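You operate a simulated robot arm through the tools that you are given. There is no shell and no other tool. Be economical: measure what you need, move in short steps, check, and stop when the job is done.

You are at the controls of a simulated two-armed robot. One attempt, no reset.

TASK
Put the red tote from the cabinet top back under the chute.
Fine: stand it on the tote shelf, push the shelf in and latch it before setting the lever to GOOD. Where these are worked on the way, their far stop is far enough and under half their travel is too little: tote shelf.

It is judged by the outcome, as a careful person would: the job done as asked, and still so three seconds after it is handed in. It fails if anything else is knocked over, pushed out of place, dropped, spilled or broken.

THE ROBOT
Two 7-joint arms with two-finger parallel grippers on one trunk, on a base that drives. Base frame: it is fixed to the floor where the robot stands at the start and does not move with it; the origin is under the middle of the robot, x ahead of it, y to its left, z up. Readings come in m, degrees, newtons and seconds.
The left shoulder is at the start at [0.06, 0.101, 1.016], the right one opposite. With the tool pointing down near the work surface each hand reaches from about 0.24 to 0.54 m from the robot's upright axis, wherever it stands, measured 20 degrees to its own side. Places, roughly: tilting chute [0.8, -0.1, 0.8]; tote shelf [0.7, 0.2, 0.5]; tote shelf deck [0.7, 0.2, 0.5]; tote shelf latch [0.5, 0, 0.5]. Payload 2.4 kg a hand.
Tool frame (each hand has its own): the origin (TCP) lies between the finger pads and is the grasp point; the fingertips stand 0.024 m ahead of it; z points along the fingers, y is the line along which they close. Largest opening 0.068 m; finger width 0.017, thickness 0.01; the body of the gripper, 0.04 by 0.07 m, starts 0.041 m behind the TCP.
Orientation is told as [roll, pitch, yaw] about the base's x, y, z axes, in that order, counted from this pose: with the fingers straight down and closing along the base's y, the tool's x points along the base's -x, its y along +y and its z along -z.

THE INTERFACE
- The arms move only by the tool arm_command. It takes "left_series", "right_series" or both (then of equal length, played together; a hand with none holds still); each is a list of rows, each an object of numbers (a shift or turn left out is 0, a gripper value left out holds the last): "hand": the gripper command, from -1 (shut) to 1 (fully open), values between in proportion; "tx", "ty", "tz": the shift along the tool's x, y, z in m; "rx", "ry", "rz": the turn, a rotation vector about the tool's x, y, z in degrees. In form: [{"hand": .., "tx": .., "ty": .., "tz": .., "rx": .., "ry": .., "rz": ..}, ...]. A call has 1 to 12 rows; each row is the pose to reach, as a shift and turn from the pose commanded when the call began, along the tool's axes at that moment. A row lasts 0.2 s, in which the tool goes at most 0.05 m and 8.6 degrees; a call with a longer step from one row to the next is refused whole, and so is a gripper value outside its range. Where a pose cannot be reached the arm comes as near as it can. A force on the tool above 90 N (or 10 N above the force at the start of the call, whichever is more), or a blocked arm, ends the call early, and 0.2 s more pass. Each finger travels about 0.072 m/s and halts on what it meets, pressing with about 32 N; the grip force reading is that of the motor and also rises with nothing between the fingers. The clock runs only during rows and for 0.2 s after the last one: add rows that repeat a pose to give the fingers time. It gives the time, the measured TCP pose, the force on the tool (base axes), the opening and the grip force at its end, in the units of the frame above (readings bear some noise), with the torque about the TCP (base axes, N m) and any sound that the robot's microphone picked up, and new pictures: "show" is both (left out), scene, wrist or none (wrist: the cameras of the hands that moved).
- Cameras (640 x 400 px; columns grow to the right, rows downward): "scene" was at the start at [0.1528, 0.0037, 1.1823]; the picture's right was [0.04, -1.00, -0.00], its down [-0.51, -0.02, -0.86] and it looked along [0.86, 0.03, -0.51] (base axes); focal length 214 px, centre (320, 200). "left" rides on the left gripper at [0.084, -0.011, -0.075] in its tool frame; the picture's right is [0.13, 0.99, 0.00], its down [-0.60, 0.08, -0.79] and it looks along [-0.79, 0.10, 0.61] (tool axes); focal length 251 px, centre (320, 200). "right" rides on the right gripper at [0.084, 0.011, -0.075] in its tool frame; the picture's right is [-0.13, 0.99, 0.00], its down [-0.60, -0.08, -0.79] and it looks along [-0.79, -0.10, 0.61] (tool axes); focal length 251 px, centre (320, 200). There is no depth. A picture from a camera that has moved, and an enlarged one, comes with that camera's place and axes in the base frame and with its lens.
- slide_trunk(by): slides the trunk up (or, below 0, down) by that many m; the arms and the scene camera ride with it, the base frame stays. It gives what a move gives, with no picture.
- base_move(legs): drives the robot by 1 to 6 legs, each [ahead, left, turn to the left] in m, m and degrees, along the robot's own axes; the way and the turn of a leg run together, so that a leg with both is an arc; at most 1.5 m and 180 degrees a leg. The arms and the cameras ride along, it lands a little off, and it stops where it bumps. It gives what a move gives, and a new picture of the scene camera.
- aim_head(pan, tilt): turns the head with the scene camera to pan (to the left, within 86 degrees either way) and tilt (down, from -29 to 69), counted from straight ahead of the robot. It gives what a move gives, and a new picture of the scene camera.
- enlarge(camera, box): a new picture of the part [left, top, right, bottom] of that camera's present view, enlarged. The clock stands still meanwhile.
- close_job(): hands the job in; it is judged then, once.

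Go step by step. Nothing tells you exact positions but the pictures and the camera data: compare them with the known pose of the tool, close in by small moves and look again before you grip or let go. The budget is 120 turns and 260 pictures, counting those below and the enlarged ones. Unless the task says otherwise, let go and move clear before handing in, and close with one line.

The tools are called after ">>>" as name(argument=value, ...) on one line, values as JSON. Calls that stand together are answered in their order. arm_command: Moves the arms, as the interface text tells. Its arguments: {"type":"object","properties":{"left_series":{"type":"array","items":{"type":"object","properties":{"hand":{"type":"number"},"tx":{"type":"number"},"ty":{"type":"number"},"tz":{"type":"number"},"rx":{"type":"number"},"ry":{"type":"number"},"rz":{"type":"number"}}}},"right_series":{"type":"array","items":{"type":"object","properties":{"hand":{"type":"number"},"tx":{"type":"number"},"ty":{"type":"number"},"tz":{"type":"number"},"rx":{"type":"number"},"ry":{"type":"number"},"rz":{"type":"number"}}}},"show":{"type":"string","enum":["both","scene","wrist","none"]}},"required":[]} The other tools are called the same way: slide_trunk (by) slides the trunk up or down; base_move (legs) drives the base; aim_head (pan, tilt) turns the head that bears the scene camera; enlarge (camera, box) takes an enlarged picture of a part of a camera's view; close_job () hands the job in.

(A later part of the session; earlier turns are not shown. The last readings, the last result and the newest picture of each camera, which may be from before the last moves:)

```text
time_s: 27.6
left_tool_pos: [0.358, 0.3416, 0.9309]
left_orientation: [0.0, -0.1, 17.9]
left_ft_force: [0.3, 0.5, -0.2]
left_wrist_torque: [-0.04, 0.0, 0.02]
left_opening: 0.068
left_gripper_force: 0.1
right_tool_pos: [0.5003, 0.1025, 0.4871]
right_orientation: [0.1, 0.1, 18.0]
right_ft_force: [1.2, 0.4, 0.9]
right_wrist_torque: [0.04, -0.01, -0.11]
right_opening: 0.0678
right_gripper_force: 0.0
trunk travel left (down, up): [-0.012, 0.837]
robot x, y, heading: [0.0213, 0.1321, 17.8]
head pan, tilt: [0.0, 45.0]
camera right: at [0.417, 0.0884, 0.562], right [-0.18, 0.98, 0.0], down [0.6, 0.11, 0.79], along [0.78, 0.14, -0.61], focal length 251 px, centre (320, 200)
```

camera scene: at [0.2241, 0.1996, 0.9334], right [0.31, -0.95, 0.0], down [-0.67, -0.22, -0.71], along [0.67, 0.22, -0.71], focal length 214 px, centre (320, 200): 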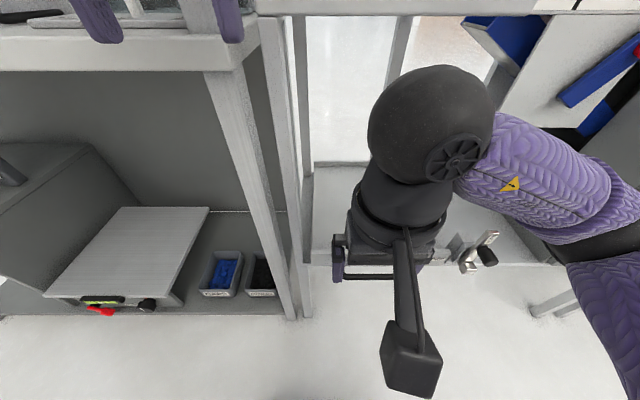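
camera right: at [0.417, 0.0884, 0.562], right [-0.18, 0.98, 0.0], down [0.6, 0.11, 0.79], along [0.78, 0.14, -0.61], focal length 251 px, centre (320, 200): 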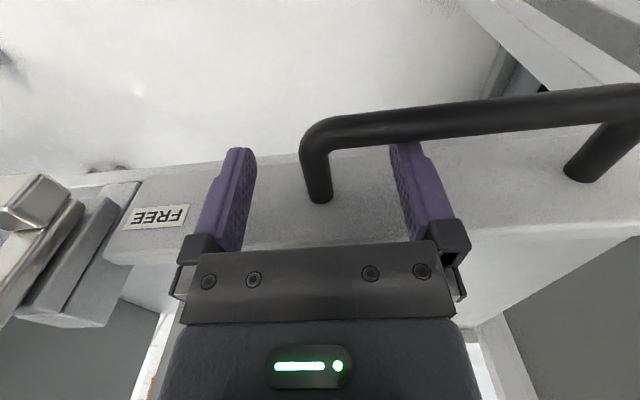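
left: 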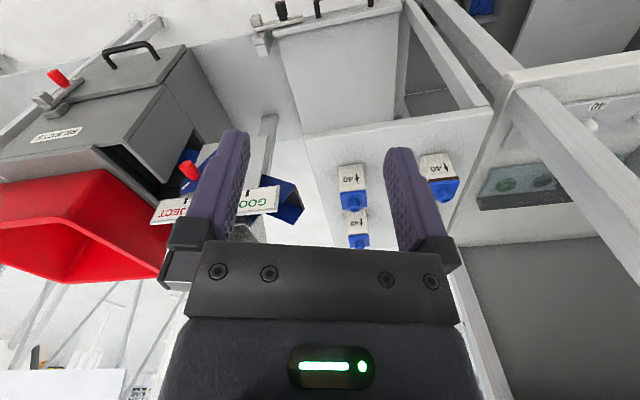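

>>> arm_command(right_series=[{"hand": -1}, {"hand": -1}, {"hand": -1}, {"hand": -1, "tx": 0.02}, {"hand": -1, "tx": 0.04}])

```text
time_s: 28.8
left_tool_pos: [0.3587, 0.3422, 0.931]
left_orientation: [0.0, -0.1, 17.9]
left_ft_force: [-0.1, -0.3, 0.0]
left_wrist_torque: [-0.02, 0.02, -0.02]
left_opening: 0.068
left_gripper_force: 0.0
right_tool_pos: [0.4626, 0.0886, 0.4872]
right_orientation: [-0.1, 0.2, 17.8]
right_ft_force: [1.8, -7.8, -1.8]
right_wrist_torque: [-0.11, 0.37, -0.46]
right_opening: 0.0155
right_gripper_force: 34.6
trunk travel left (down, up): [-0.012, 0.837]
robot x, y, heading: [0.0178, 0.1286, 18.1]
head pan, tilt: [0.0, 45.0]
camera scene: at [0.2244, 0.1991, 0.9334], right [0.31, -0.95, 0.0], down [-0.67, -0.22, -0.71], along [0.67, 0.22, -0.71], focal length 214 px, centre (320, 200)
camera right: at [0.3784, 0.0747, 0.5625], right [-0.18, 0.98, 0.0], down [0.6, 0.11, 0.79], along [0.78, 0.14, -0.61], focal length 251 px, centre (320, 200)
```

scene: 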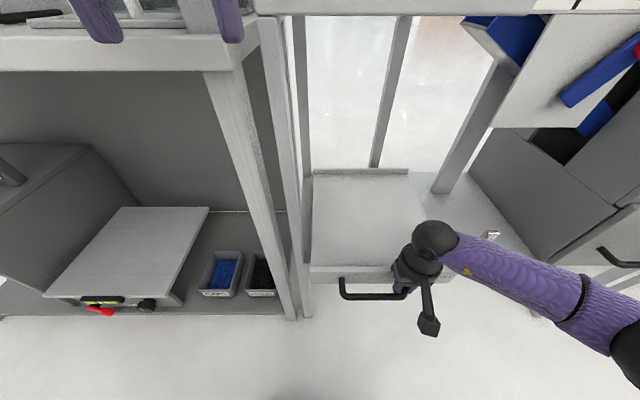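
right: 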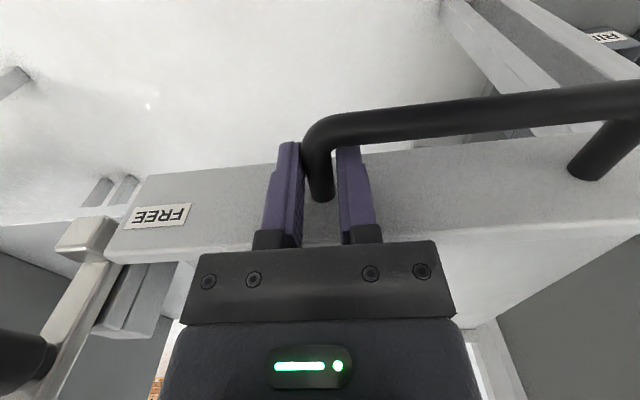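

The shelf slides out with little force. I'll keep pulling by driving back.

>>> base_move(legs=[[-0.12, 0, 0]])

>>> arm_command(right_series=[{"hand": -1, "tx": 0.02}, {"hand": -1, "tx": 0.04}], show="none")

```text
time_s: 30.0
left_tool_pos: [0.2449, 0.3042, 0.9304]
left_orientation: [0.1, 0.0, 18.0]
left_ft_force: [-0.2, 0.3, -0.5]
left_wrist_torque: [0.02, 0.01, 0.01]
left_opening: 0.068
left_gripper_force: 0.0
right_tool_pos: [0.3481, 0.0511, 0.4867]
right_orientation: [-0.1, 0.2, 17.7]
right_ft_force: [5.4, -20.5, -2.3]
right_wrist_torque: [-0.35, 0.52, -0.47]
right_opening: 0.0153
right_gripper_force: 35.1
trunk travel left (down, up): [-0.012, 0.837]
robot x, y, heading: [-0.0934, 0.0938, 17.8]
head pan, tilt: [0.0, 45.0]
camera scene: at [0.1115, 0.1621, 0.9334], right [0.31, -0.95, 0.0], down [-0.67, -0.22, -0.71], along [0.67, 0.22, -0.71], focal length 214 px, centre (320, 200)
```

scene: 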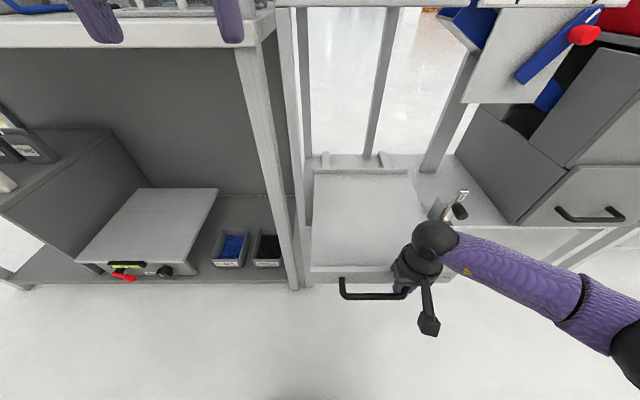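

```text
time_s: 30.6
left_tool_pos: [0.2441, 0.3057, 0.9316]
left_orientation: [-0.1, -0.2, 17.9]
left_ft_force: [-0.1, -0.3, 0.0]
left_wrist_torque: [0.01, -0.03, 0.0]
left_opening: 0.068
left_gripper_force: 0.1
right_tool_pos: [0.3109, 0.0398, 0.4867]
right_orientation: [-0.2, 0.2, 17.9]
right_ft_force: [0.6, -7.2, 0.9]
right_wrist_torque: [-0.12, 0.53, -0.47]
right_opening: 0.015
right_gripper_force: 34.0
trunk travel left (down, up): [-0.012, 0.837]
robot x, y, heading: [-0.0913, 0.0966, 17.8]
head pan, tilt: [0.0, 45.0]
```

>>> arm_command(right_series=[{"hand": -1, "tx": 0.02}, {"hand": -1, "tx": 0.04}], show="none")

>>> base_move(legs=[[-0.04, 0, 0]])

```text
time_s: 31.2
left_tool_pos: [0.2457, 0.3038, 0.9302]
left_orientation: [0.0, -0.1, 18.0]
left_ft_force: [0.1, -0.4, -0.6]
left_wrist_torque: [0.03, -0.01, 0.03]
left_opening: 0.068
left_gripper_force: 0.2
right_tool_pos: [0.2723, 0.0273, 0.4874]
right_orientation: [-0.2, 0.3, 17.8]
right_ft_force: [3.4, -10.7, 1.2]
right_wrist_torque: [-0.2, 0.56, -0.47]
right_opening: 0.0149
right_gripper_force: 33.9
trunk travel left (down, up): [-0.012, 0.837]
robot x, y, heading: [-0.0953, 0.0942, 17.9]
head pan, tilt: [0.0, 45.0]
```

```text
time_s: 32.1
left_tool_pos: [0.2064, 0.2919, 0.9323]
left_orientation: [0.1, -0.1, 18.0]
left_ft_force: [0.5, 0.3, -0.4]
left_wrist_torque: [0.04, -0.02, -0.01]
left_opening: 0.0681
left_gripper_force: 0.0
right_tool_pos: [0.2342, 0.014, 0.4882]
right_orientation: [-0.2, 0.2, 17.7]
right_ft_force: [5.1, -18.2, 1.0]
right_wrist_torque: [-0.3, 0.39, -0.49]
right_opening: 0.0143
right_gripper_force: 34.2
trunk travel left (down, up): [-0.012, 0.837]
robot x, y, heading: [-0.1314, 0.082, 17.8]
head pan, tilt: [0.0, 45.0]
camera scene: at [0.0731, 0.1497, 0.9335], right [0.31, -0.95, 0.0], down [-0.67, -0.22, -0.71], along [0.67, 0.22, -0.71], focal length 214 px, centre (320, 200)
```

scene: 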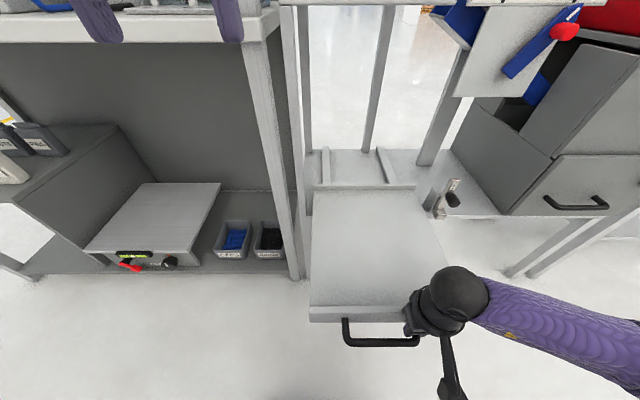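

>>> arm_command(right_series=[{"hand": -1, "tx": 0.015}, {"hand": -1, "tx": 0.03}, {"hand": -1, "tx": 0.04}], show="scene")

```text
time_s: 32.8
left_tool_pos: [0.2088, 0.2948, 0.9298]
left_orientation: [-0.1, -0.1, 18.2]
left_ft_force: [0.0, 0.2, -0.1]
left_wrist_torque: [0.01, -0.01, -0.01]
left_opening: 0.068
left_gripper_force: 0.0
right_tool_pos: [0.2159, 0.0094, 0.4892]
right_orientation: [-0.2, -2.0, 17.3]
right_ft_force: [16.3, 7.1, -21.6]
right_wrist_torque: [0.14, -0.77, -0.34]
right_opening: 0.016
right_gripper_force: 34.8
trunk travel left (down, up): [-0.012, 0.837]
robot x, y, heading: [-0.129, 0.0848, 18.3]
head pan, tilt: [0.0, 45.0]
stopped in row 3 (right hand): the force on the tool passed its limit at 101 N (the readings are from after the stop); the commanded pose is now the measured one
camera scene: at [0.0758, 0.152, 0.9327], right [0.31, -0.95, 0.0], down [-0.67, -0.22, -0.71], along [0.67, 0.22, -0.71], focal length 214 px, centre (320, 200)
```

scene: 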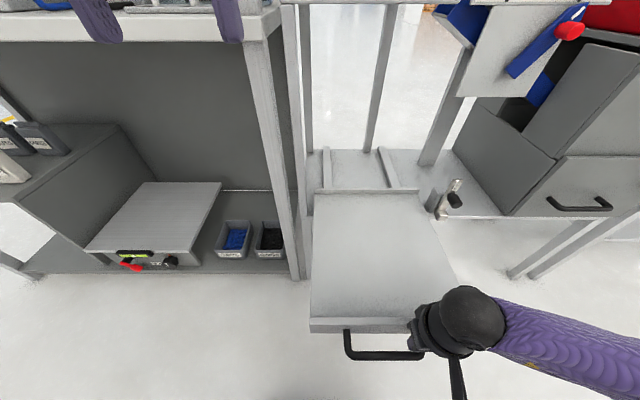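

Shelf is at its far stop (about 0.30 m out). Release, lift the hand clear, raise the trunk and back up.

>>> arm_command(right_series=[{"hand": 1}, {"hand": 1}, {"hand": 1}, {"hand": 1, "tz": -0.04}, {"tz": -0.08}, {"tz": -0.12}, {"tz": -0.16}, {"tz": -0.2}], show="none")

>>> slide_trunk(by=0.3)

>>> base_move(legs=[[-0.1, 0, 0], [0, -0.75, 0]])

```text
time_s: 34.6
left_tool_pos: [0.2077, 0.2945, 0.9306]
left_orientation: [-0.1, -0.1, 18.1]
left_ft_force: [-0.3, 0.5, 0.0]
left_wrist_torque: [-0.01, -0.01, 0.02]
left_opening: 0.068
left_gripper_force: 0.1
right_tool_pos: [0.2079, 0.0069, 0.69]
right_orientation: [-0.2, -1.7, 17.5]
right_ft_force: [-1.6, 0.3, 0.4]
right_wrist_torque: [0.01, 0.0, -0.01]
right_opening: 0.0679
right_gripper_force: 0.1
right hand out of reach, approached as far as the arm can: row 6, 7
trunk travel left (down, up): [-0.012, 0.837]
robot x, y, heading: [-0.1352, 0.082, 18.0]
head pan, tilt: [0.0, 45.0]
```

```text
time_s: 37.6
left_tool_pos: [0.2067, 0.2931, 1.2303]
left_orientation: [-0.1, -0.3, 18.2]
left_ft_force: [-0.4, -0.4, -0.8]
left_wrist_torque: [0.0, 0.01, 0.02]
left_opening: 0.0678
left_gripper_force: 0.0
right_tool_pos: [0.208, 0.008, 0.9899]
right_orientation: [-0.2, -1.7, 17.4]
right_ft_force: [-0.2, 0.1, 0.3]
right_wrist_torque: [-0.03, -0.02, 0.01]
right_opening: 0.0683
right_gripper_force: 0.1
trunk travel left (down, up): [-0.312, 0.537]
robot x, y, heading: [-0.1305, 0.0847, 18.4]
head pan, tilt: [0.0, 45.0]
```

```text
time_s: 42.4
left_tool_pos: [0.3451, -0.4553, 1.23]
left_orientation: [-0.1, -0.2, 17.9]
left_ft_force: [0.2, 0.0, 0.1]
left_wrist_torque: [0.02, 0.01, 0.0]
left_opening: 0.068
left_gripper_force: 0.0
right_tool_pos: [0.3428, -0.7412, 0.99]
right_orientation: [-0.2, -1.8, 17.1]
right_ft_force: [-0.8, 1.1, -0.4]
right_wrist_torque: [0.0, 0.0, 0.02]
right_opening: 0.0681
right_gripper_force: 0.1
trunk travel left (down, up): [-0.312, 0.537]
robot x, y, heading: [0.0057, -0.661, 17.6]
head pan, tilt: [0.0, 45.0]
camera scene: at [0.1272, -0.6243, 1.242], right [0.3, -0.95, 0.0], down [-0.67, -0.22, -0.71], along [0.67, 0.22, -0.71], focal length 214 px, centre (320, 200)
```

scene: 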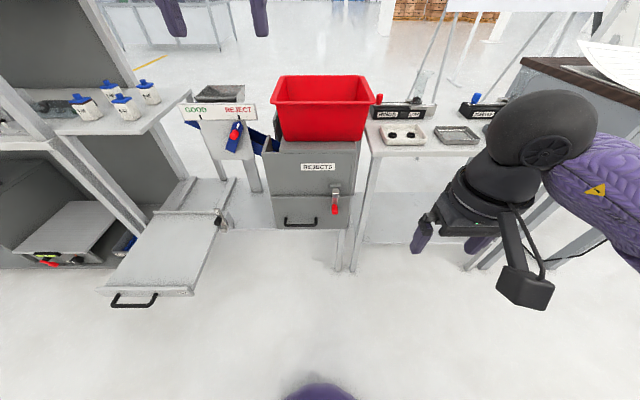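

>>> enlarge(camera="scene", box=[240, 60, 480, 210])

```text
2.67 times, centred on (360, 135) of scene
camera zoom: at [0.1272, -0.6243, 1.242], right [0.3, -0.95, 0.0], down [-0.67, -0.22, -0.71], along [0.67, 0.22, -0.71], focal length 572 px, centre (213, 373)
```

zoom: 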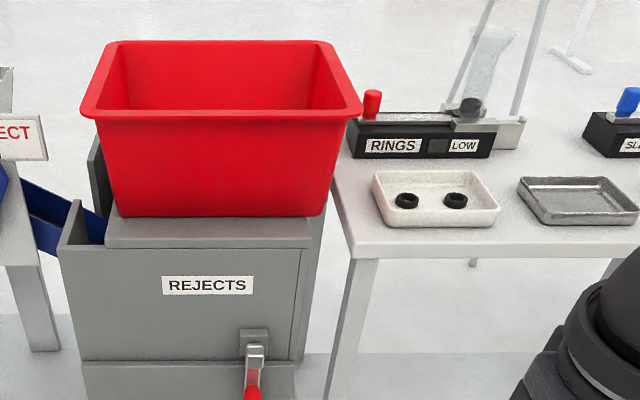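

The tote is about 0.30 wide × 0.27 deep, centred roughly u 0.70, v 0.64, rim near z 1.0. I set both hands above rim height, spread, before driving in.

>>> arm_command(left_series=[{"tx": -0.02, "tz": 0.02, "ty": 0.02}, {"tx": -0.04, "tz": 0.05, "ty": 0.04}, {"tx": -0.06, "tz": 0.08, "ty": 0.055}, {"tx": -0.06, "tz": 0.08, "ty": 0.055}], right_series=[{"tx": -0.04, "tz": -0.02, "ry": 1.8}, {"tx": -0.08, "tz": -0.05, "ry": 1.8}, {"tx": -0.12, "tz": -0.08, "ry": 1.8, "ty": 0.02}, {"tx": -0.15, "tz": -0.12, "ry": 1.8, "ty": 0.03}], show="none")

>>> base_move(legs=[[0.3, -0.012, 0]])

```text
refused: row 3 steps farther than a row can; nothing moved
```

```text
time_s: 44.5
left_tool_pos: [0.6346, -0.3759, 1.23]
left_orientation: [-0.1, -0.2, 17.6]
left_ft_force: [-0.2, -0.1, -0.1]
left_wrist_torque: [0.0, 0.02, 0.01]
left_opening: 0.0678
left_gripper_force: 0.1
right_tool_pos: [0.6324, -0.6618, 0.9903]
right_orientation: [-0.2, -1.9, 17.0]
right_ft_force: [0.3, 0.1, -0.1]
right_wrist_torque: [0.03, 0.01, 0.01]
right_opening: 0.0681
right_gripper_force: 0.0
trunk travel left (down, up): [-0.312, 0.537]
robot x, y, heading: [0.2932, -0.5834, 17.8]
head pan, tilt: [0.0, 45.0]
camera scene: at [0.4159, -0.5444, 1.2419], right [0.3, -0.95, 0.0], down [-0.67, -0.22, -0.71], along [0.67, 0.22, -0.71], focal length 214 px, centre (320, 200)
```

scene: 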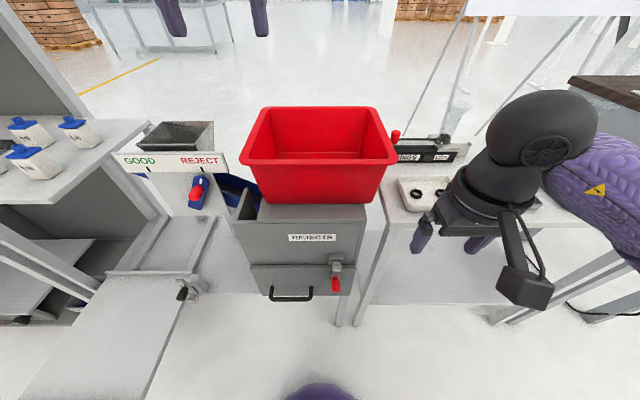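

>>> arm_command(left_series=[{"tz": 0.02, "ty": 0.02}, {"tz": 0.05, "ty": 0.04}, {"tz": 0.08, "ty": 0.05}, {"tz": 0.1, "ty": 0.05}, {"tz": 0.11, "ty": 0.05}], right_series=[{"tx": -0.01, "tz": -0.035, "ry": 1.8}, {"tx": -0.03, "tz": -0.07, "ry": 1.8}, {"tx": -0.05, "tz": -0.1, "ry": 1.8}, {"tx": -0.08, "tz": -0.13, "ry": 1.8}, {"tx": -0.1, "tz": -0.13, "ry": 1.8}], show="both")

>>> enlarge(camera="scene", box=[220, 90, 460, 240])

```text
time_s: 45.7
left_tool_pos: [0.6185, -0.3276, 1.1207]
left_orientation: [-0.1, -0.2, 17.7]
left_ft_force: [-0.1, -0.7, -0.3]
left_wrist_torque: [-0.01, -0.02, -0.01]
left_opening: 0.0678
left_gripper_force: 0.0
right_tool_pos: [0.723, -0.6337, 1.1237]
right_orientation: [-0.1, 0.0, 17.0]
right_ft_force: [-0.4, 0.1, -0.2]
right_wrist_torque: [0.02, 0.0, -0.03]
right_opening: 0.0681
right_gripper_force: 0.0
trunk travel left (down, up): [-0.312, 0.537]
robot x, y, heading: [0.2949, -0.5836, 17.7]
head pan, tilt: [0.0, 45.0]
camera scene: at [0.4157, -0.5443, 1.2419], right [0.3, -0.95, 0.0], down [-0.67, -0.22, -0.71], along [0.67, 0.21, -0.71], focal length 214 px, centre (320, 200)
camera right: at [0.6405, -0.6476, 1.199], right [-0.17, 0.99, 0.0], down [0.6, 0.1, 0.79], along [0.78, 0.13, -0.61], focal length 251 px, centre (320, 200)
camera left: at [0.5424, -0.365, 1.1946], right [-0.43, 0.9, 0.0], down [0.55, 0.26, 0.8], along [0.72, 0.34, -0.61], focal length 251 px, centre (320, 200)
```

scene: 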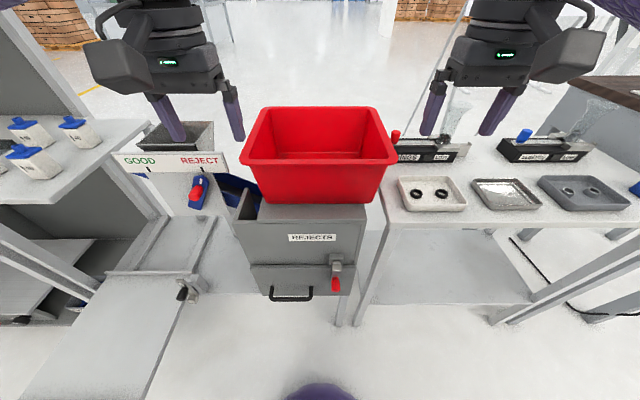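
right: 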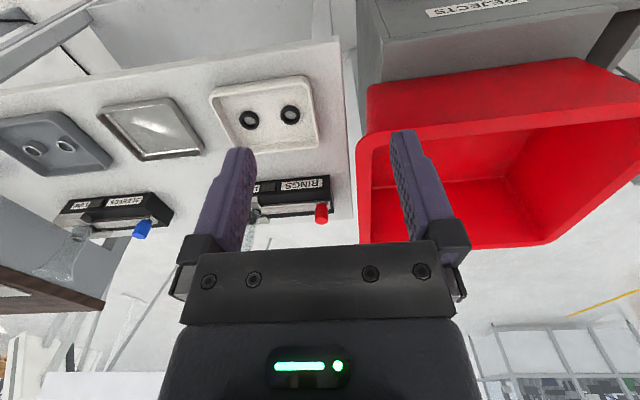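
left: 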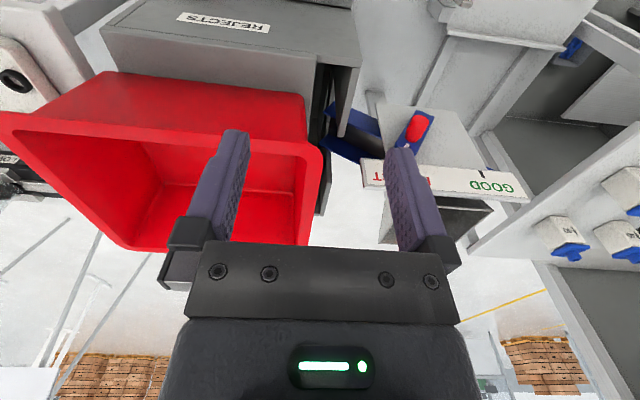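

```text
2.67 times, centred on (340, 165) of scene
camera zoom: at [0.4157, -0.5443, 1.2419], right [0.3, -0.95, 0.0], down [-0.67, -0.22, -0.71], along [0.67, 0.21, -0.71], focal length 572 px, centre (267, 293)
```

zoom: 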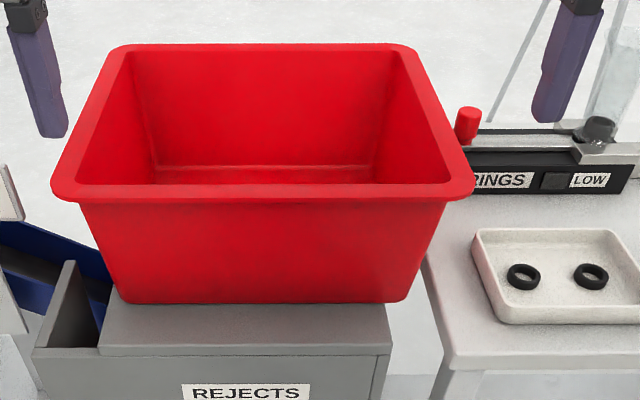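

>>> base_move(legs=[[0.13, 0, 0]])

>>> arm_command(left_series=[{"tx": -0.03, "ty": 0.003}, {"tx": -0.06, "ty": 0.006}, {"tx": -0.1, "ty": 0.006}], right_series=[{"tx": -0.03, "ty": 0.01, "rz": -0.7}, {"tx": -0.06, "ty": 0.02, "rz": -0.7}, {"tx": -0.1, "ty": 0.034, "rz": -0.7}])

```text
time_s: 47.0
left_tool_pos: [0.7414, -0.2885, 1.1201]
left_orientation: [-0.1, -0.2, 17.7]
left_ft_force: [0.6, 0.3, -0.1]
left_wrist_torque: [0.02, 0.0, -0.02]
left_opening: 0.068
left_gripper_force: 0.1
right_tool_pos: [0.8486, -0.5942, 1.1235]
right_orientation: [-0.2, 0.0, 17.3]
right_ft_force: [-0.8, 0.0, 0.1]
right_wrist_torque: [0.01, 0.02, -0.01]
right_opening: 0.0681
right_gripper_force: 0.2
trunk travel left (down, up): [-0.312, 0.537]
robot x, y, heading: [0.4192, -0.5473, 17.8]
head pan, tilt: [0.0, 45.0]
camera scene: at [0.5404, -0.5043, 1.2419], right [0.31, -0.95, 0.0], down [-0.67, -0.22, -0.71], along [0.67, 0.22, -0.71], focal length 214 px, centre (320, 200)
```

scene: 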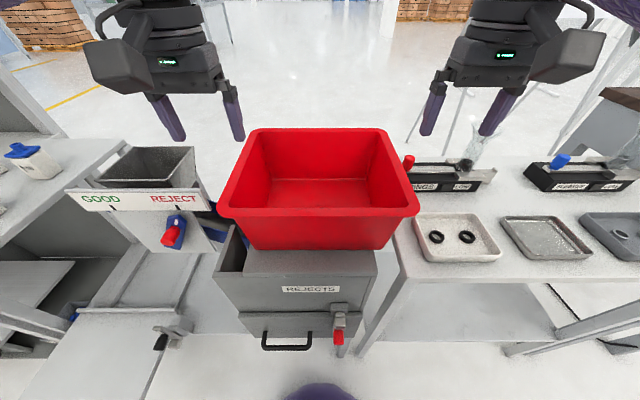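

```text
time_s: 47.8
left_tool_pos: [0.8199, -0.2584, 1.118]
left_orientation: [0.1, -0.1, 17.7]
left_ft_force: [0.8, 0.4, 0.2]
left_wrist_torque: [-0.02, -0.03, -0.02]
left_opening: 0.0678
left_gripper_force: 0.1
left hand out of reach, approached as far as the arm can: row 3
right_tool_pos: [0.911, -0.5441, 1.1214]
right_orientation: [-0.3, 0.0, 17.9]
right_ft_force: [0.8, -0.4, 0.0]
right_wrist_torque: [0.0, -0.03, 0.01]
right_opening: 0.0678
right_gripper_force: 0.1
right hand out of reach, approached as far as the arm can: row 3
trunk travel left (down, up): [-0.312, 0.537]
robot x, y, heading: [0.4199, -0.5418, 17.9]
head pan, tilt: [0.0, 45.0]
camera scene: at [0.5393, -0.5047, 1.2421], right [0.31, -0.95, 0.0], down [-0.67, -0.22, -0.71], along [0.67, 0.22, -0.71], focal length 214 px, centre (320, 200)
camera right: at [0.8285, -0.5586, 1.196], right [-0.18, 0.98, -0.01], down [0.6, 0.11, 0.79], along [0.78, 0.14, -0.61], focal length 251 px, centre (320, 200)
camera left: at [0.7452, -0.2949, 1.1937], right [-0.42, 0.91, 0.0], down [0.55, 0.26, 0.79], along [0.72, 0.34, -0.61], focal length 251 px, centre (320, 200)
```

scene: 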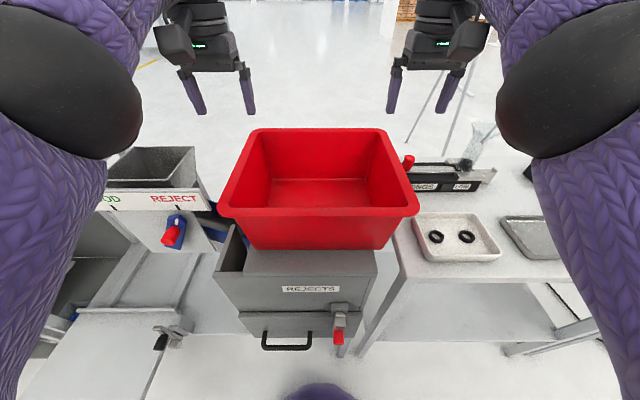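
right: 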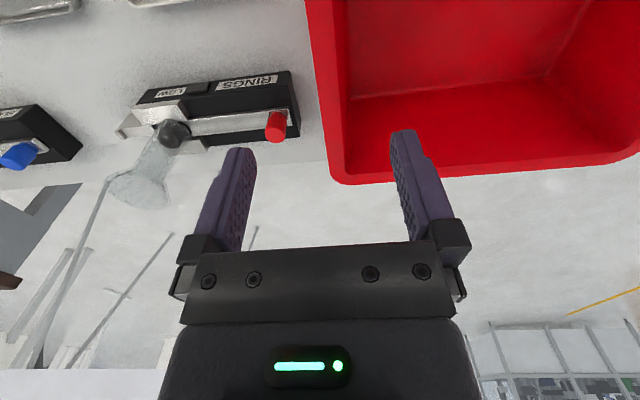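
left: 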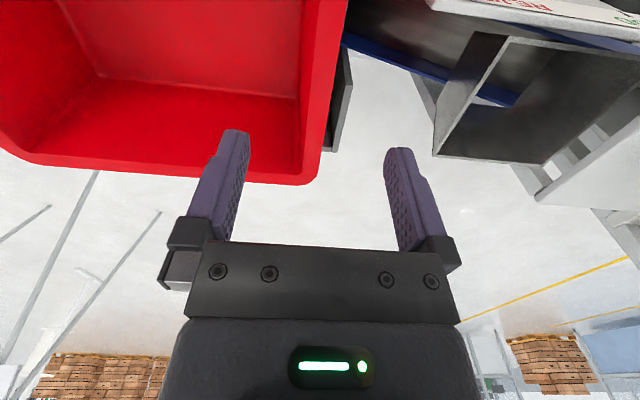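

>>> base_move(legs=[[0.02, 0, 0]])

>>> arm_command(left_series=[{"tz": 0.04, "ty": 0.002}, {"tz": 0.08, "ty": 0.003}], right_series=[{"tz": 0.04, "ty": 0.005}, {"tz": 0.08, "ty": 0.009}])

```text
time_s: 48.6
left_tool_pos: [0.8422, -0.2517, 1.1183]
left_orientation: [-0.1, -0.2, 17.8]
left_ft_force: [-0.4, -0.7, 0.8]
left_wrist_torque: [0.01, 0.03, 0.0]
left_opening: 0.0681
left_gripper_force: 0.1
right_tool_pos: [0.9302, -0.5371, 1.1204]
right_orientation: [-0.2, 0.0, 17.8]
right_ft_force: [-0.2, 0.3, -0.1]
right_wrist_torque: [0.01, 0.02, -0.03]
right_opening: 0.0681
right_gripper_force: 0.1
trunk travel left (down, up): [-0.312, 0.537]
robot x, y, heading: [0.4394, -0.5347, 17.8]
head pan, tilt: [0.0, 45.0]
camera scene: at [0.5595, -0.4982, 1.2419], right [0.31, -0.95, 0.0], down [-0.67, -0.22, -0.71], along [0.67, 0.22, -0.71], focal length 214 px, centre (320, 200)
```

scene: 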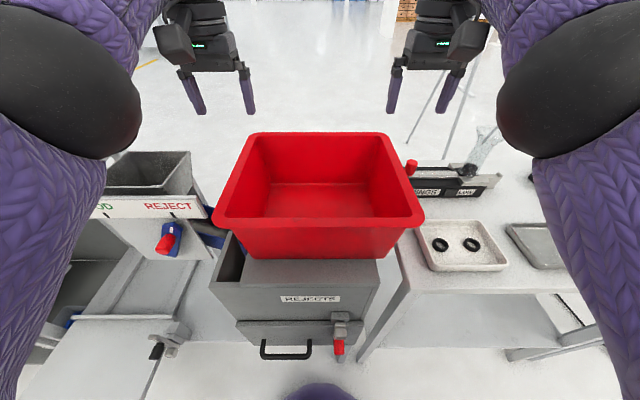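

```text
time_s: 49.2
left_tool_pos: [0.841, -0.2489, 1.0379]
left_orientation: [-0.2, -0.2, 17.9]
left_ft_force: [-0.3, -0.3, -0.4]
left_wrist_torque: [0.0, -0.04, -0.01]
left_opening: 0.0679
left_gripper_force: 0.1
right_tool_pos: [0.9277, -0.5294, 1.0413]
right_orientation: [-0.2, 0.0, 17.8]
right_ft_force: [-1.0, 0.4, -0.7]
right_wrist_torque: [-0.01, -0.04, 0.0]
right_opening: 0.068
right_gripper_force: 0.1
trunk travel left (down, up): [-0.312, 0.537]
robot x, y, heading: [0.436, -0.5391, 17.6]
head pan, tilt: [0.0, 45.0]
camera scene: at [0.5592, -0.4983, 1.2419], right [0.31, -0.95, 0.0], down [-0.67, -0.22, -0.71], along [0.67, 0.22, -0.71], focal length 214 px, centre (320, 200)
camera right: at [0.8446, -0.5437, 1.1159], right [-0.18, 0.98, 0.0], down [0.6, 0.11, 0.79], along [0.78, 0.14, -0.61], focal length 251 px, centre (320, 200)
camera left: at [0.7638, -0.2854, 1.1131], right [-0.43, 0.9, 0.0], down [0.55, 0.26, 0.8], along [0.72, 0.34, -0.61], focal length 251 px, centre (320, 200)
```

scene: 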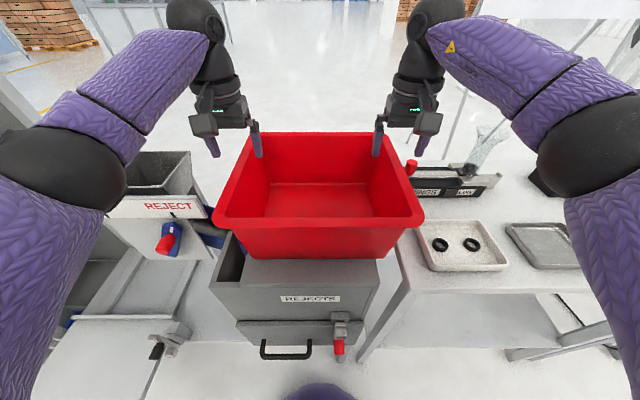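
right: 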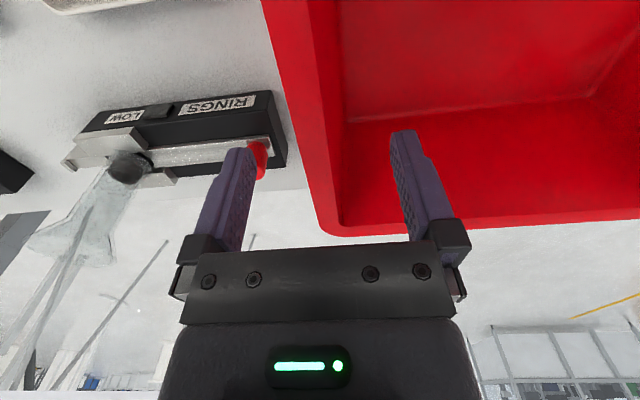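
left: 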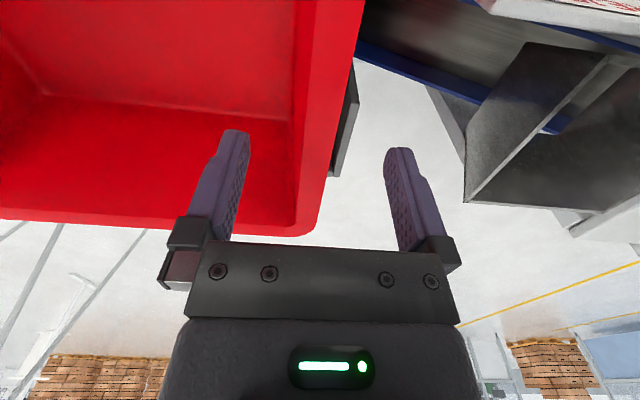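

>>> arm_command(left_series=[{"tz": 0.03}, {"tz": 0.058}], right_series=[{"tz": 0.03}, {"tz": 0.061}])

```text
time_s: 49.8
left_tool_pos: [0.8404, -0.2489, 0.981]
left_orientation: [0.0, -0.1, 17.8]
left_ft_force: [-1.3, -0.1, 0.4]
left_wrist_torque: [0.0, -0.05, 0.03]
left_opening: 0.0679
left_gripper_force: 0.1
right_tool_pos: [0.9292, -0.5296, 0.9798]
right_orientation: [-0.2, 0.0, 17.8]
right_ft_force: [0.0, -0.4, -0.9]
right_wrist_torque: [0.01, 0.01, -0.01]
right_opening: 0.0679
right_gripper_force: 0.1
trunk travel left (down, up): [-0.312, 0.537]
robot x, y, heading: [0.4382, -0.539, 17.7]
head pan, tilt: [0.0, 45.0]
camera scene: at [0.5591, -0.4984, 1.2419], right [0.31, -0.95, 0.0], down [-0.67, -0.22, -0.71], along [0.67, 0.22, -0.71], focal length 214 px, centre (320, 200)
camera right: at [0.8454, -0.5438, 1.0543], right [-0.18, 0.98, 0.0], down [0.6, 0.11, 0.79], along [0.78, 0.14, -0.61], focal length 251 px, centre (320, 200)
camera left: at [0.7638, -0.2846, 1.0557], right [-0.43, 0.9, 0.0], down [0.55, 0.26, 0.8], along [0.72, 0.34, -0.61], focal length 251 px, centre (320, 200)
```

scene: 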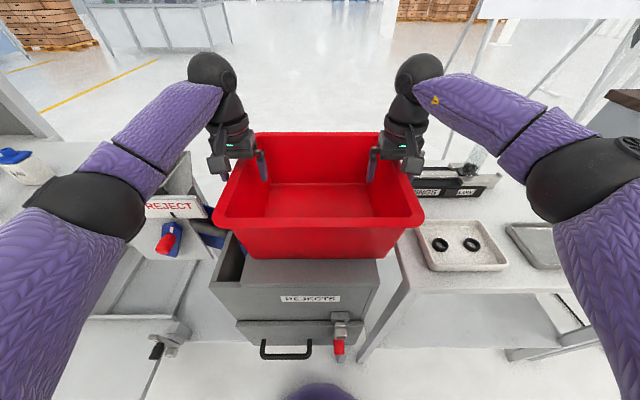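
right: 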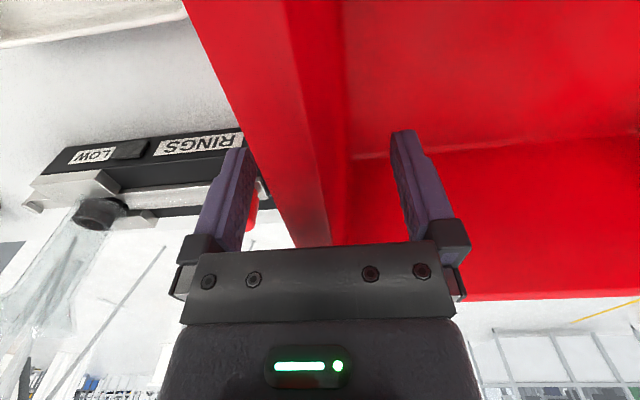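
left: 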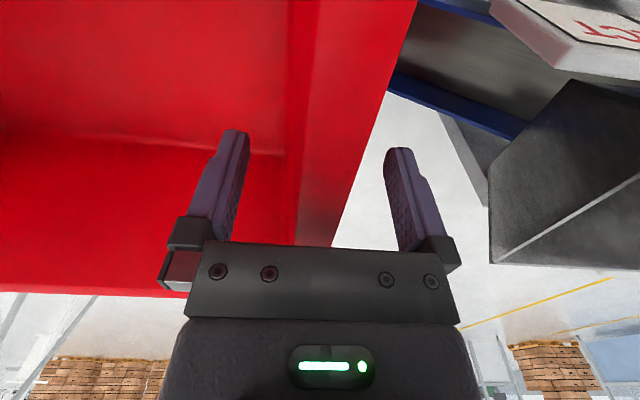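

Both rims lie between the fingers. I close both grippers.

>>> arm_command(left_series=[{"hand": 0.2}, {"hand": -0.4}, {"hand": -1}, {"hand": -1}], right_series=[{"hand": 0.2}, {"hand": -0.4}, {"hand": -1}, {"hand": -1}])

```text
time_s: 50.8
left_tool_pos: [0.8392, -0.248, 0.9805]
left_orientation: [0.0, -0.2, 17.9]
left_ft_force: [-5.2, 13.4, -0.2]
left_wrist_torque: [-1.21, -0.48, 0.08]
left_opening: 0.0213
left_gripper_force: 32.1
right_tool_pos: [0.9274, -0.5317, 0.9797]
right_orientation: [-0.3, 0.0, 17.7]
right_ft_force: [3.4, -15.0, -0.3]
right_wrist_torque: [1.31, 0.27, 0.11]
right_opening: 0.0216
right_gripper_force: 32.0
trunk travel left (down, up): [-0.312, 0.537]
robot x, y, heading: [0.439, -0.5386, 17.6]
head pan, tilt: [0.0, 45.0]
camera scene: at [0.559, -0.4985, 1.2419], right [0.31, -0.95, 0.0], down [-0.67, -0.22, -0.71], along [0.67, 0.22, -0.71], focal length 214 px, centre (320, 200)
camera right: at [0.8456, -0.5444, 1.0546], right [-0.18, 0.98, 0.0], down [0.6, 0.11, 0.79], along [0.78, 0.14, -0.61], focal length 251 px, centre (320, 200)
camera left: at [0.7636, -0.2843, 1.056], right [-0.43, 0.9, 0.0], down [0.55, 0.26, 0.79], along [0.72, 0.34, -0.61], focal length 251 px, centre (320, 200)
```

scene: 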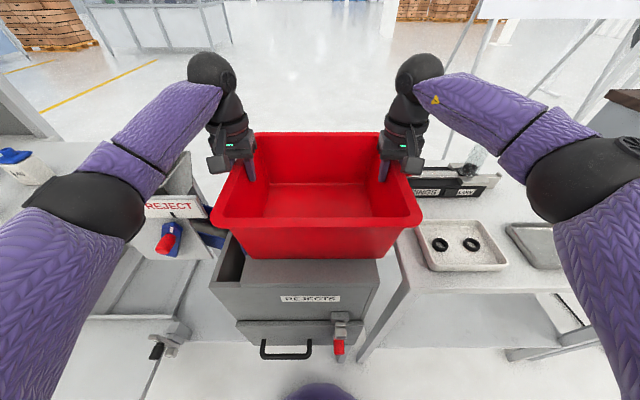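
right: 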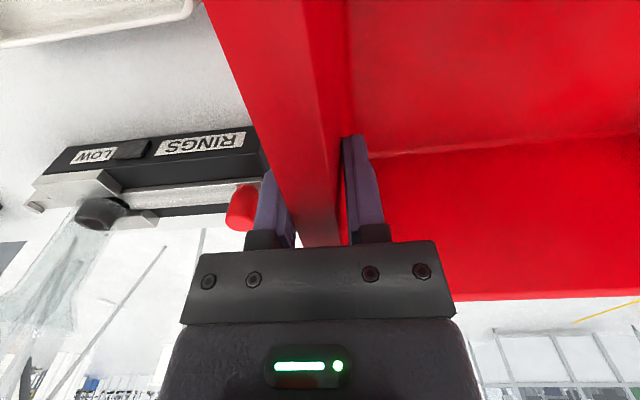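
left: 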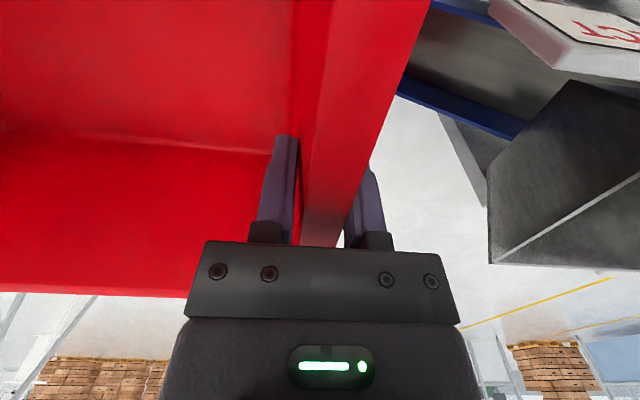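

Both grips hold the rim. I lift with the trunk so both hands rise together.

>>> slide_trunk(by=0.1)

>>> enlarge(camera="scene", box=[160, 80, 480, 280])

```text
time_s: 52.1
left_tool_pos: [0.8405, -0.2481, 1.0795]
left_orientation: [0.0, -0.1, 17.9]
left_ft_force: [-10.0, 33.7, -3.3]
left_wrist_torque: [-1.26, -0.18, 0.01]
left_opening: 0.0215
left_gripper_force: 32.2
right_tool_pos: [0.9286, -0.5305, 1.0789]
right_orientation: [-0.4, 0.0, 17.8]
right_ft_force: [10.6, -34.1, -2.7]
right_wrist_torque: [1.31, 0.17, 0.12]
right_opening: 0.0215
right_gripper_force: 31.8
trunk travel left (down, up): [-0.412, 0.437]
robot x, y, heading: [0.4381, -0.5384, 17.9]
head pan, tilt: [0.0, 45.0]
```

```text
2.00 times, centred on (320, 180) of scene
camera zoom: at [0.544, -0.5032, 1.3427], right [0.31, -0.95, 0.0], down [-0.67, -0.22, -0.71], along [0.67, 0.22, -0.71], focal length 429 px, centre (320, 240)
```

zoom: 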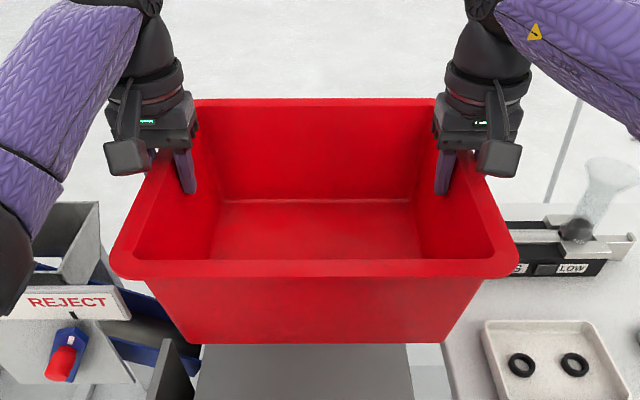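

>>> arm_command(left_series=[{"hand": -1, "ty": 0.002}, {"hand": -1, "ty": 0.003}], right_series=[{"hand": -1, "ty": -0.002}, {"hand": -1, "ty": -0.003}], show="none")

>>> base_move(legs=[[-0.2, 0, 0], [-0.18, 0, 0]])

```text
time_s: 52.7
left_tool_pos: [0.8409, -0.2474, 1.081]
left_orientation: [-0.3, -0.2, 17.5]
left_ft_force: [1.0, -0.8, -2.4]
left_wrist_torque: [-1.34, -0.17, 0.24]
left_opening: 0.0211
left_gripper_force: 32.4
right_tool_pos: [0.9295, -0.5301, 1.0812]
right_orientation: [0.1, 0.0, 18.1]
right_ft_force: [-0.5, 0.4, -2.0]
right_wrist_torque: [1.33, 0.05, -0.15]
right_opening: 0.0212
right_gripper_force: 31.5
trunk travel left (down, up): [-0.412, 0.437]
robot x, y, heading: [0.4407, -0.5394, 17.8]
head pan, tilt: [0.0, 45.0]
```

```text
time_s: 55.4
left_tool_pos: [0.4781, -0.3639, 1.0817]
left_orientation: [-0.4, -0.1, 17.4]
left_ft_force: [14.7, -43.5, -2.7]
left_wrist_torque: [-1.39, -0.57, 0.23]
left_opening: 0.0208
left_gripper_force: 31.6
right_tool_pos: [0.5665, -0.646, 1.0799]
right_orientation: [0.1, 0.2, 18.0]
right_ft_force: [-14.8, 43.1, -1.6]
right_wrist_torque: [1.45, 0.47, -0.03]
right_opening: 0.0212
right_gripper_force: 31.8
trunk travel left (down, up): [-0.412, 0.437]
robot x, y, heading: [0.0745, -0.6549, 17.7]
head pan, tilt: [0.0, 45.0]
camera scene: at [0.1814, -0.6193, 1.3429], right [0.31, -0.95, 0.0], down [-0.67, -0.22, -0.71], along [0.67, 0.22, -0.71], focal length 214 px, centre (320, 200)
```

scene: 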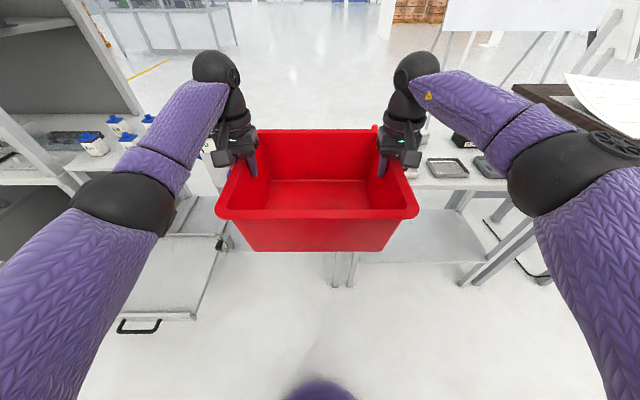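

>>> arm_command(left_series=[{"hand": -1, "ty": -0.0015}, {"hand": -1, "ty": -0.0015}], right_series=[{"hand": -1, "ty": 0.0015}, {"hand": -1, "ty": 0.0015}], show="none")

>>> base_move(legs=[[0, 0.3, 0], [0, 0.325, 0]])

```text
time_s: 56.0
left_tool_pos: [0.4786, -0.3632, 1.0807]
left_orientation: [-0.1, -0.1, 17.8]
left_ft_force: [-6.6, 25.4, -3.8]
left_wrist_torque: [-1.21, -0.6, 0.18]
left_opening: 0.0212
left_gripper_force: 32.1
right_tool_pos: [0.5672, -0.6461, 1.08]
right_orientation: [0.0, 0.2, 17.8]
right_ft_force: [7.1, -25.8, -2.7]
right_wrist_torque: [1.24, 0.55, 0.11]
right_opening: 0.0215
right_gripper_force: 32.2
trunk travel left (down, up): [-0.412, 0.437]
robot x, y, heading: [0.0727, -0.6511, 17.9]
head pan, tilt: [0.0, 45.0]
```

```text
time_s: 59.8
left_tool_pos: [0.285, 0.2332, 1.0812]
left_orientation: [-0.3, -0.1, 18.0]
left_ft_force: [-13.6, 44.5, -3.0]
left_wrist_torque: [-1.08, -0.29, 0.12]
left_opening: 0.0213
left_gripper_force: 32.4
right_tool_pos: [0.376, -0.0483, 1.0793]
right_orientation: [0.0, 0.0, 18.1]
right_ft_force: [13.6, -44.2, -1.7]
right_wrist_torque: [1.19, 0.24, 0.05]
right_opening: 0.0215
right_gripper_force: 32.6
trunk travel left (down, up): [-0.412, 0.437]
robot x, y, heading: [-0.1125, -0.0566, 18.0]
head pan, tilt: [0.0, 45.0]
camera scene: at [-0.0103, -0.0236, 1.3428], right [0.31, -0.95, 0.0], down [-0.67, -0.22, -0.71], along [0.67, 0.22, -0.71], focal length 214 px, centre (320, 200)
```

scene: 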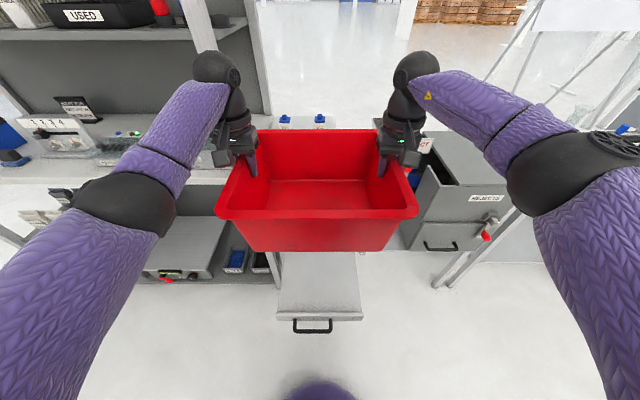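

>>> arm_command(left_series=[{"hand": -1, "ty": 0.001}], right_series=[{"hand": -1, "ty": -0.001}], show="none")

>>> base_move(legs=[[0.067, 0, 0]])

>>> slide_trunk(by=-0.36)

>>> aim_head(pan=0, tilt=50)

```text
time_s: 60.2
left_tool_pos: [0.2844, 0.232, 1.0811]
left_orientation: [-0.4, 0.0, 17.9]
left_ft_force: [3.0, -7.5, -1.7]
left_wrist_torque: [-1.4, -0.45, 0.34]
left_opening: 0.021
left_gripper_force: 32.0
right_tool_pos: [0.3752, -0.0492, 1.0809]
right_orientation: [0.2, 0.1, 18.3]
right_ft_force: [-3.4, 6.3, -2.7]
right_wrist_torque: [1.34, 0.34, -0.03]
right_opening: 0.021
right_gripper_force: 31.7
trunk travel left (down, up): [-0.412, 0.437]
robot x, y, heading: [-0.1113, -0.0613, 18.0]
head pan, tilt: [0.0, 45.0]
```

```text
time_s: 61.2
left_tool_pos: [0.3495, 0.2534, 1.0789]
left_orientation: [-0.3, -0.1, 17.9]
left_ft_force: [8.6, -23.3, -3.5]
left_wrist_torque: [-1.31, -0.54, 0.22]
left_opening: 0.0212
left_gripper_force: 32.2
right_tool_pos: [0.4392, -0.0282, 1.0803]
right_orientation: [0.1, 0.1, 18.2]
right_ft_force: [-8.0, 24.4, -2.4]
right_wrist_torque: [1.4, 0.51, 0.06]
right_opening: 0.0208
right_gripper_force: 31.7
trunk travel left (down, up): [-0.412, 0.437]
robot x, y, heading: [-0.0526, -0.0366, 18.2]
head pan, tilt: [0.0, 45.0]
camera scene: at [0.0541, -0.0031, 1.3427], right [0.31, -0.95, 0.0], down [-0.67, -0.22, -0.71], along [0.67, 0.22, -0.71], focal length 214 px, centre (320, 200)
```

scene: 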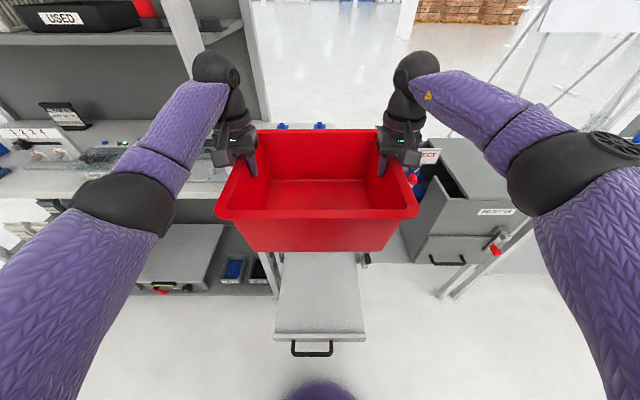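

```text
time_s: 64.7
left_tool_pos: [0.348, 0.2535, 0.7213]
left_orientation: [-0.3, -0.1, 17.9]
left_ft_force: [2.2, -2.4, -2.9]
left_wrist_torque: [-1.17, -0.6, 0.26]
left_opening: 0.0209
left_gripper_force: 32.2
right_tool_pos: [0.4385, -0.0292, 0.7204]
right_orientation: [0.1, -0.1, 18.3]
right_ft_force: [-1.7, 2.4, -2.0]
right_wrist_torque: [1.21, 0.56, 0.05]
right_opening: 0.0209
right_gripper_force: 32.3
trunk travel left (down, up): [-0.052, 0.797]
robot x, y, heading: [-0.0508, -0.0387, 18.0]
head pan, tilt: [0.0, 45.0]
```

```text
time_s: 65.3
left_tool_pos: [0.3468, 0.2533, 0.7208]
left_orientation: [-0.4, -0.1, 17.9]
left_ft_force: [2.5, -2.1, -2.6]
left_wrist_torque: [-1.28, -0.51, 0.22]
left_opening: 0.0213
left_gripper_force: 32.4
right_tool_pos: [0.4379, -0.0287, 0.7201]
right_orientation: [0.1, 0.0, 18.3]
right_ft_force: [-1.7, 3.4, -2.8]
right_wrist_torque: [1.31, 0.47, 0.05]
right_opening: 0.0214
right_gripper_force: 32.1
trunk travel left (down, up): [-0.052, 0.797]
robot x, y, heading: [-0.0508, -0.0386, 18.1]
head pan, tilt: [0.0, 50.0]
camera scene: at [0.1339, 0.0229, 0.9685], right [0.31, -0.95, 0.0], down [-0.73, -0.24, -0.64], along [0.61, 0.2, -0.77], focal length 214 px, centre (320, 200)
```

scene: 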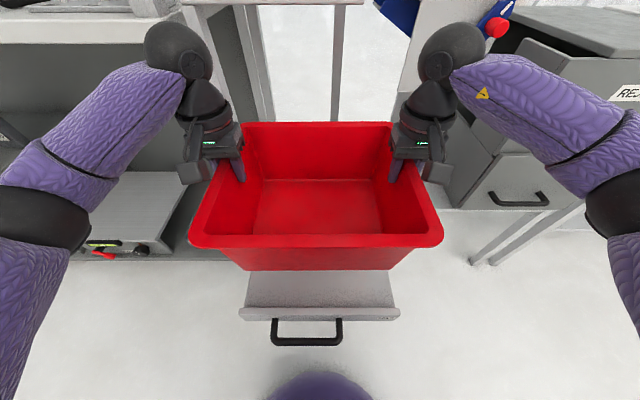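

>>> arm_command(left_series=[{"hand": -1, "tz": 0.03}, {"hand": -1, "tz": 0.06}, {"hand": -1, "tz": 0.09}, {"hand": -1, "tz": 0.1}], right_series=[{"hand": -1, "tz": 0.03}, {"hand": -1, "tz": 0.06}, {"hand": -1, "tz": 0.09}, {"hand": -1, "tz": 0.1}], show="scene")

```text
time_s: 66.3
left_tool_pos: [0.3479, 0.2537, 0.6207]
left_orientation: [-0.3, -0.1, 17.9]
left_ft_force: [-0.8, 4.1, -3.6]
left_wrist_torque: [-1.2, -0.32, 0.18]
left_opening: 0.0211
left_gripper_force: 32.1
right_tool_pos: [0.4379, -0.0294, 0.6209]
right_orientation: [0.1, 0.1, 18.2]
right_ft_force: [0.7, -4.0, -2.1]
right_wrist_torque: [1.41, 0.36, -0.05]
right_opening: 0.0211
right_gripper_force: 31.9
trunk travel left (down, up): [-0.052, 0.797]
robot x, y, heading: [-0.0481, -0.036, 18.1]
head pan, tilt: [0.0, 50.0]
camera scene: at [0.1339, 0.0229, 0.9685], right [0.31, -0.95, 0.0], down [-0.73, -0.24, -0.64], along [0.61, 0.2, -0.77], focal length 214 px, centre (320, 200)
```

scene: 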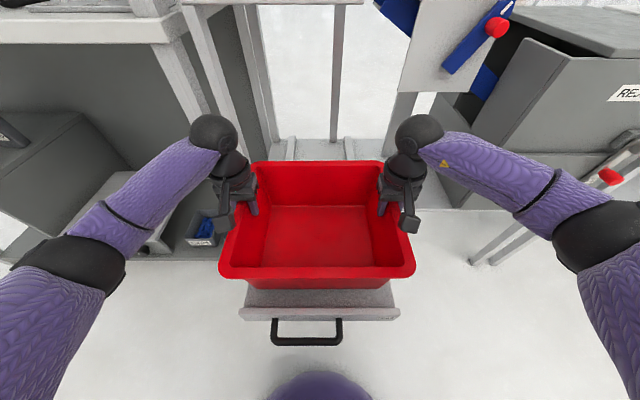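

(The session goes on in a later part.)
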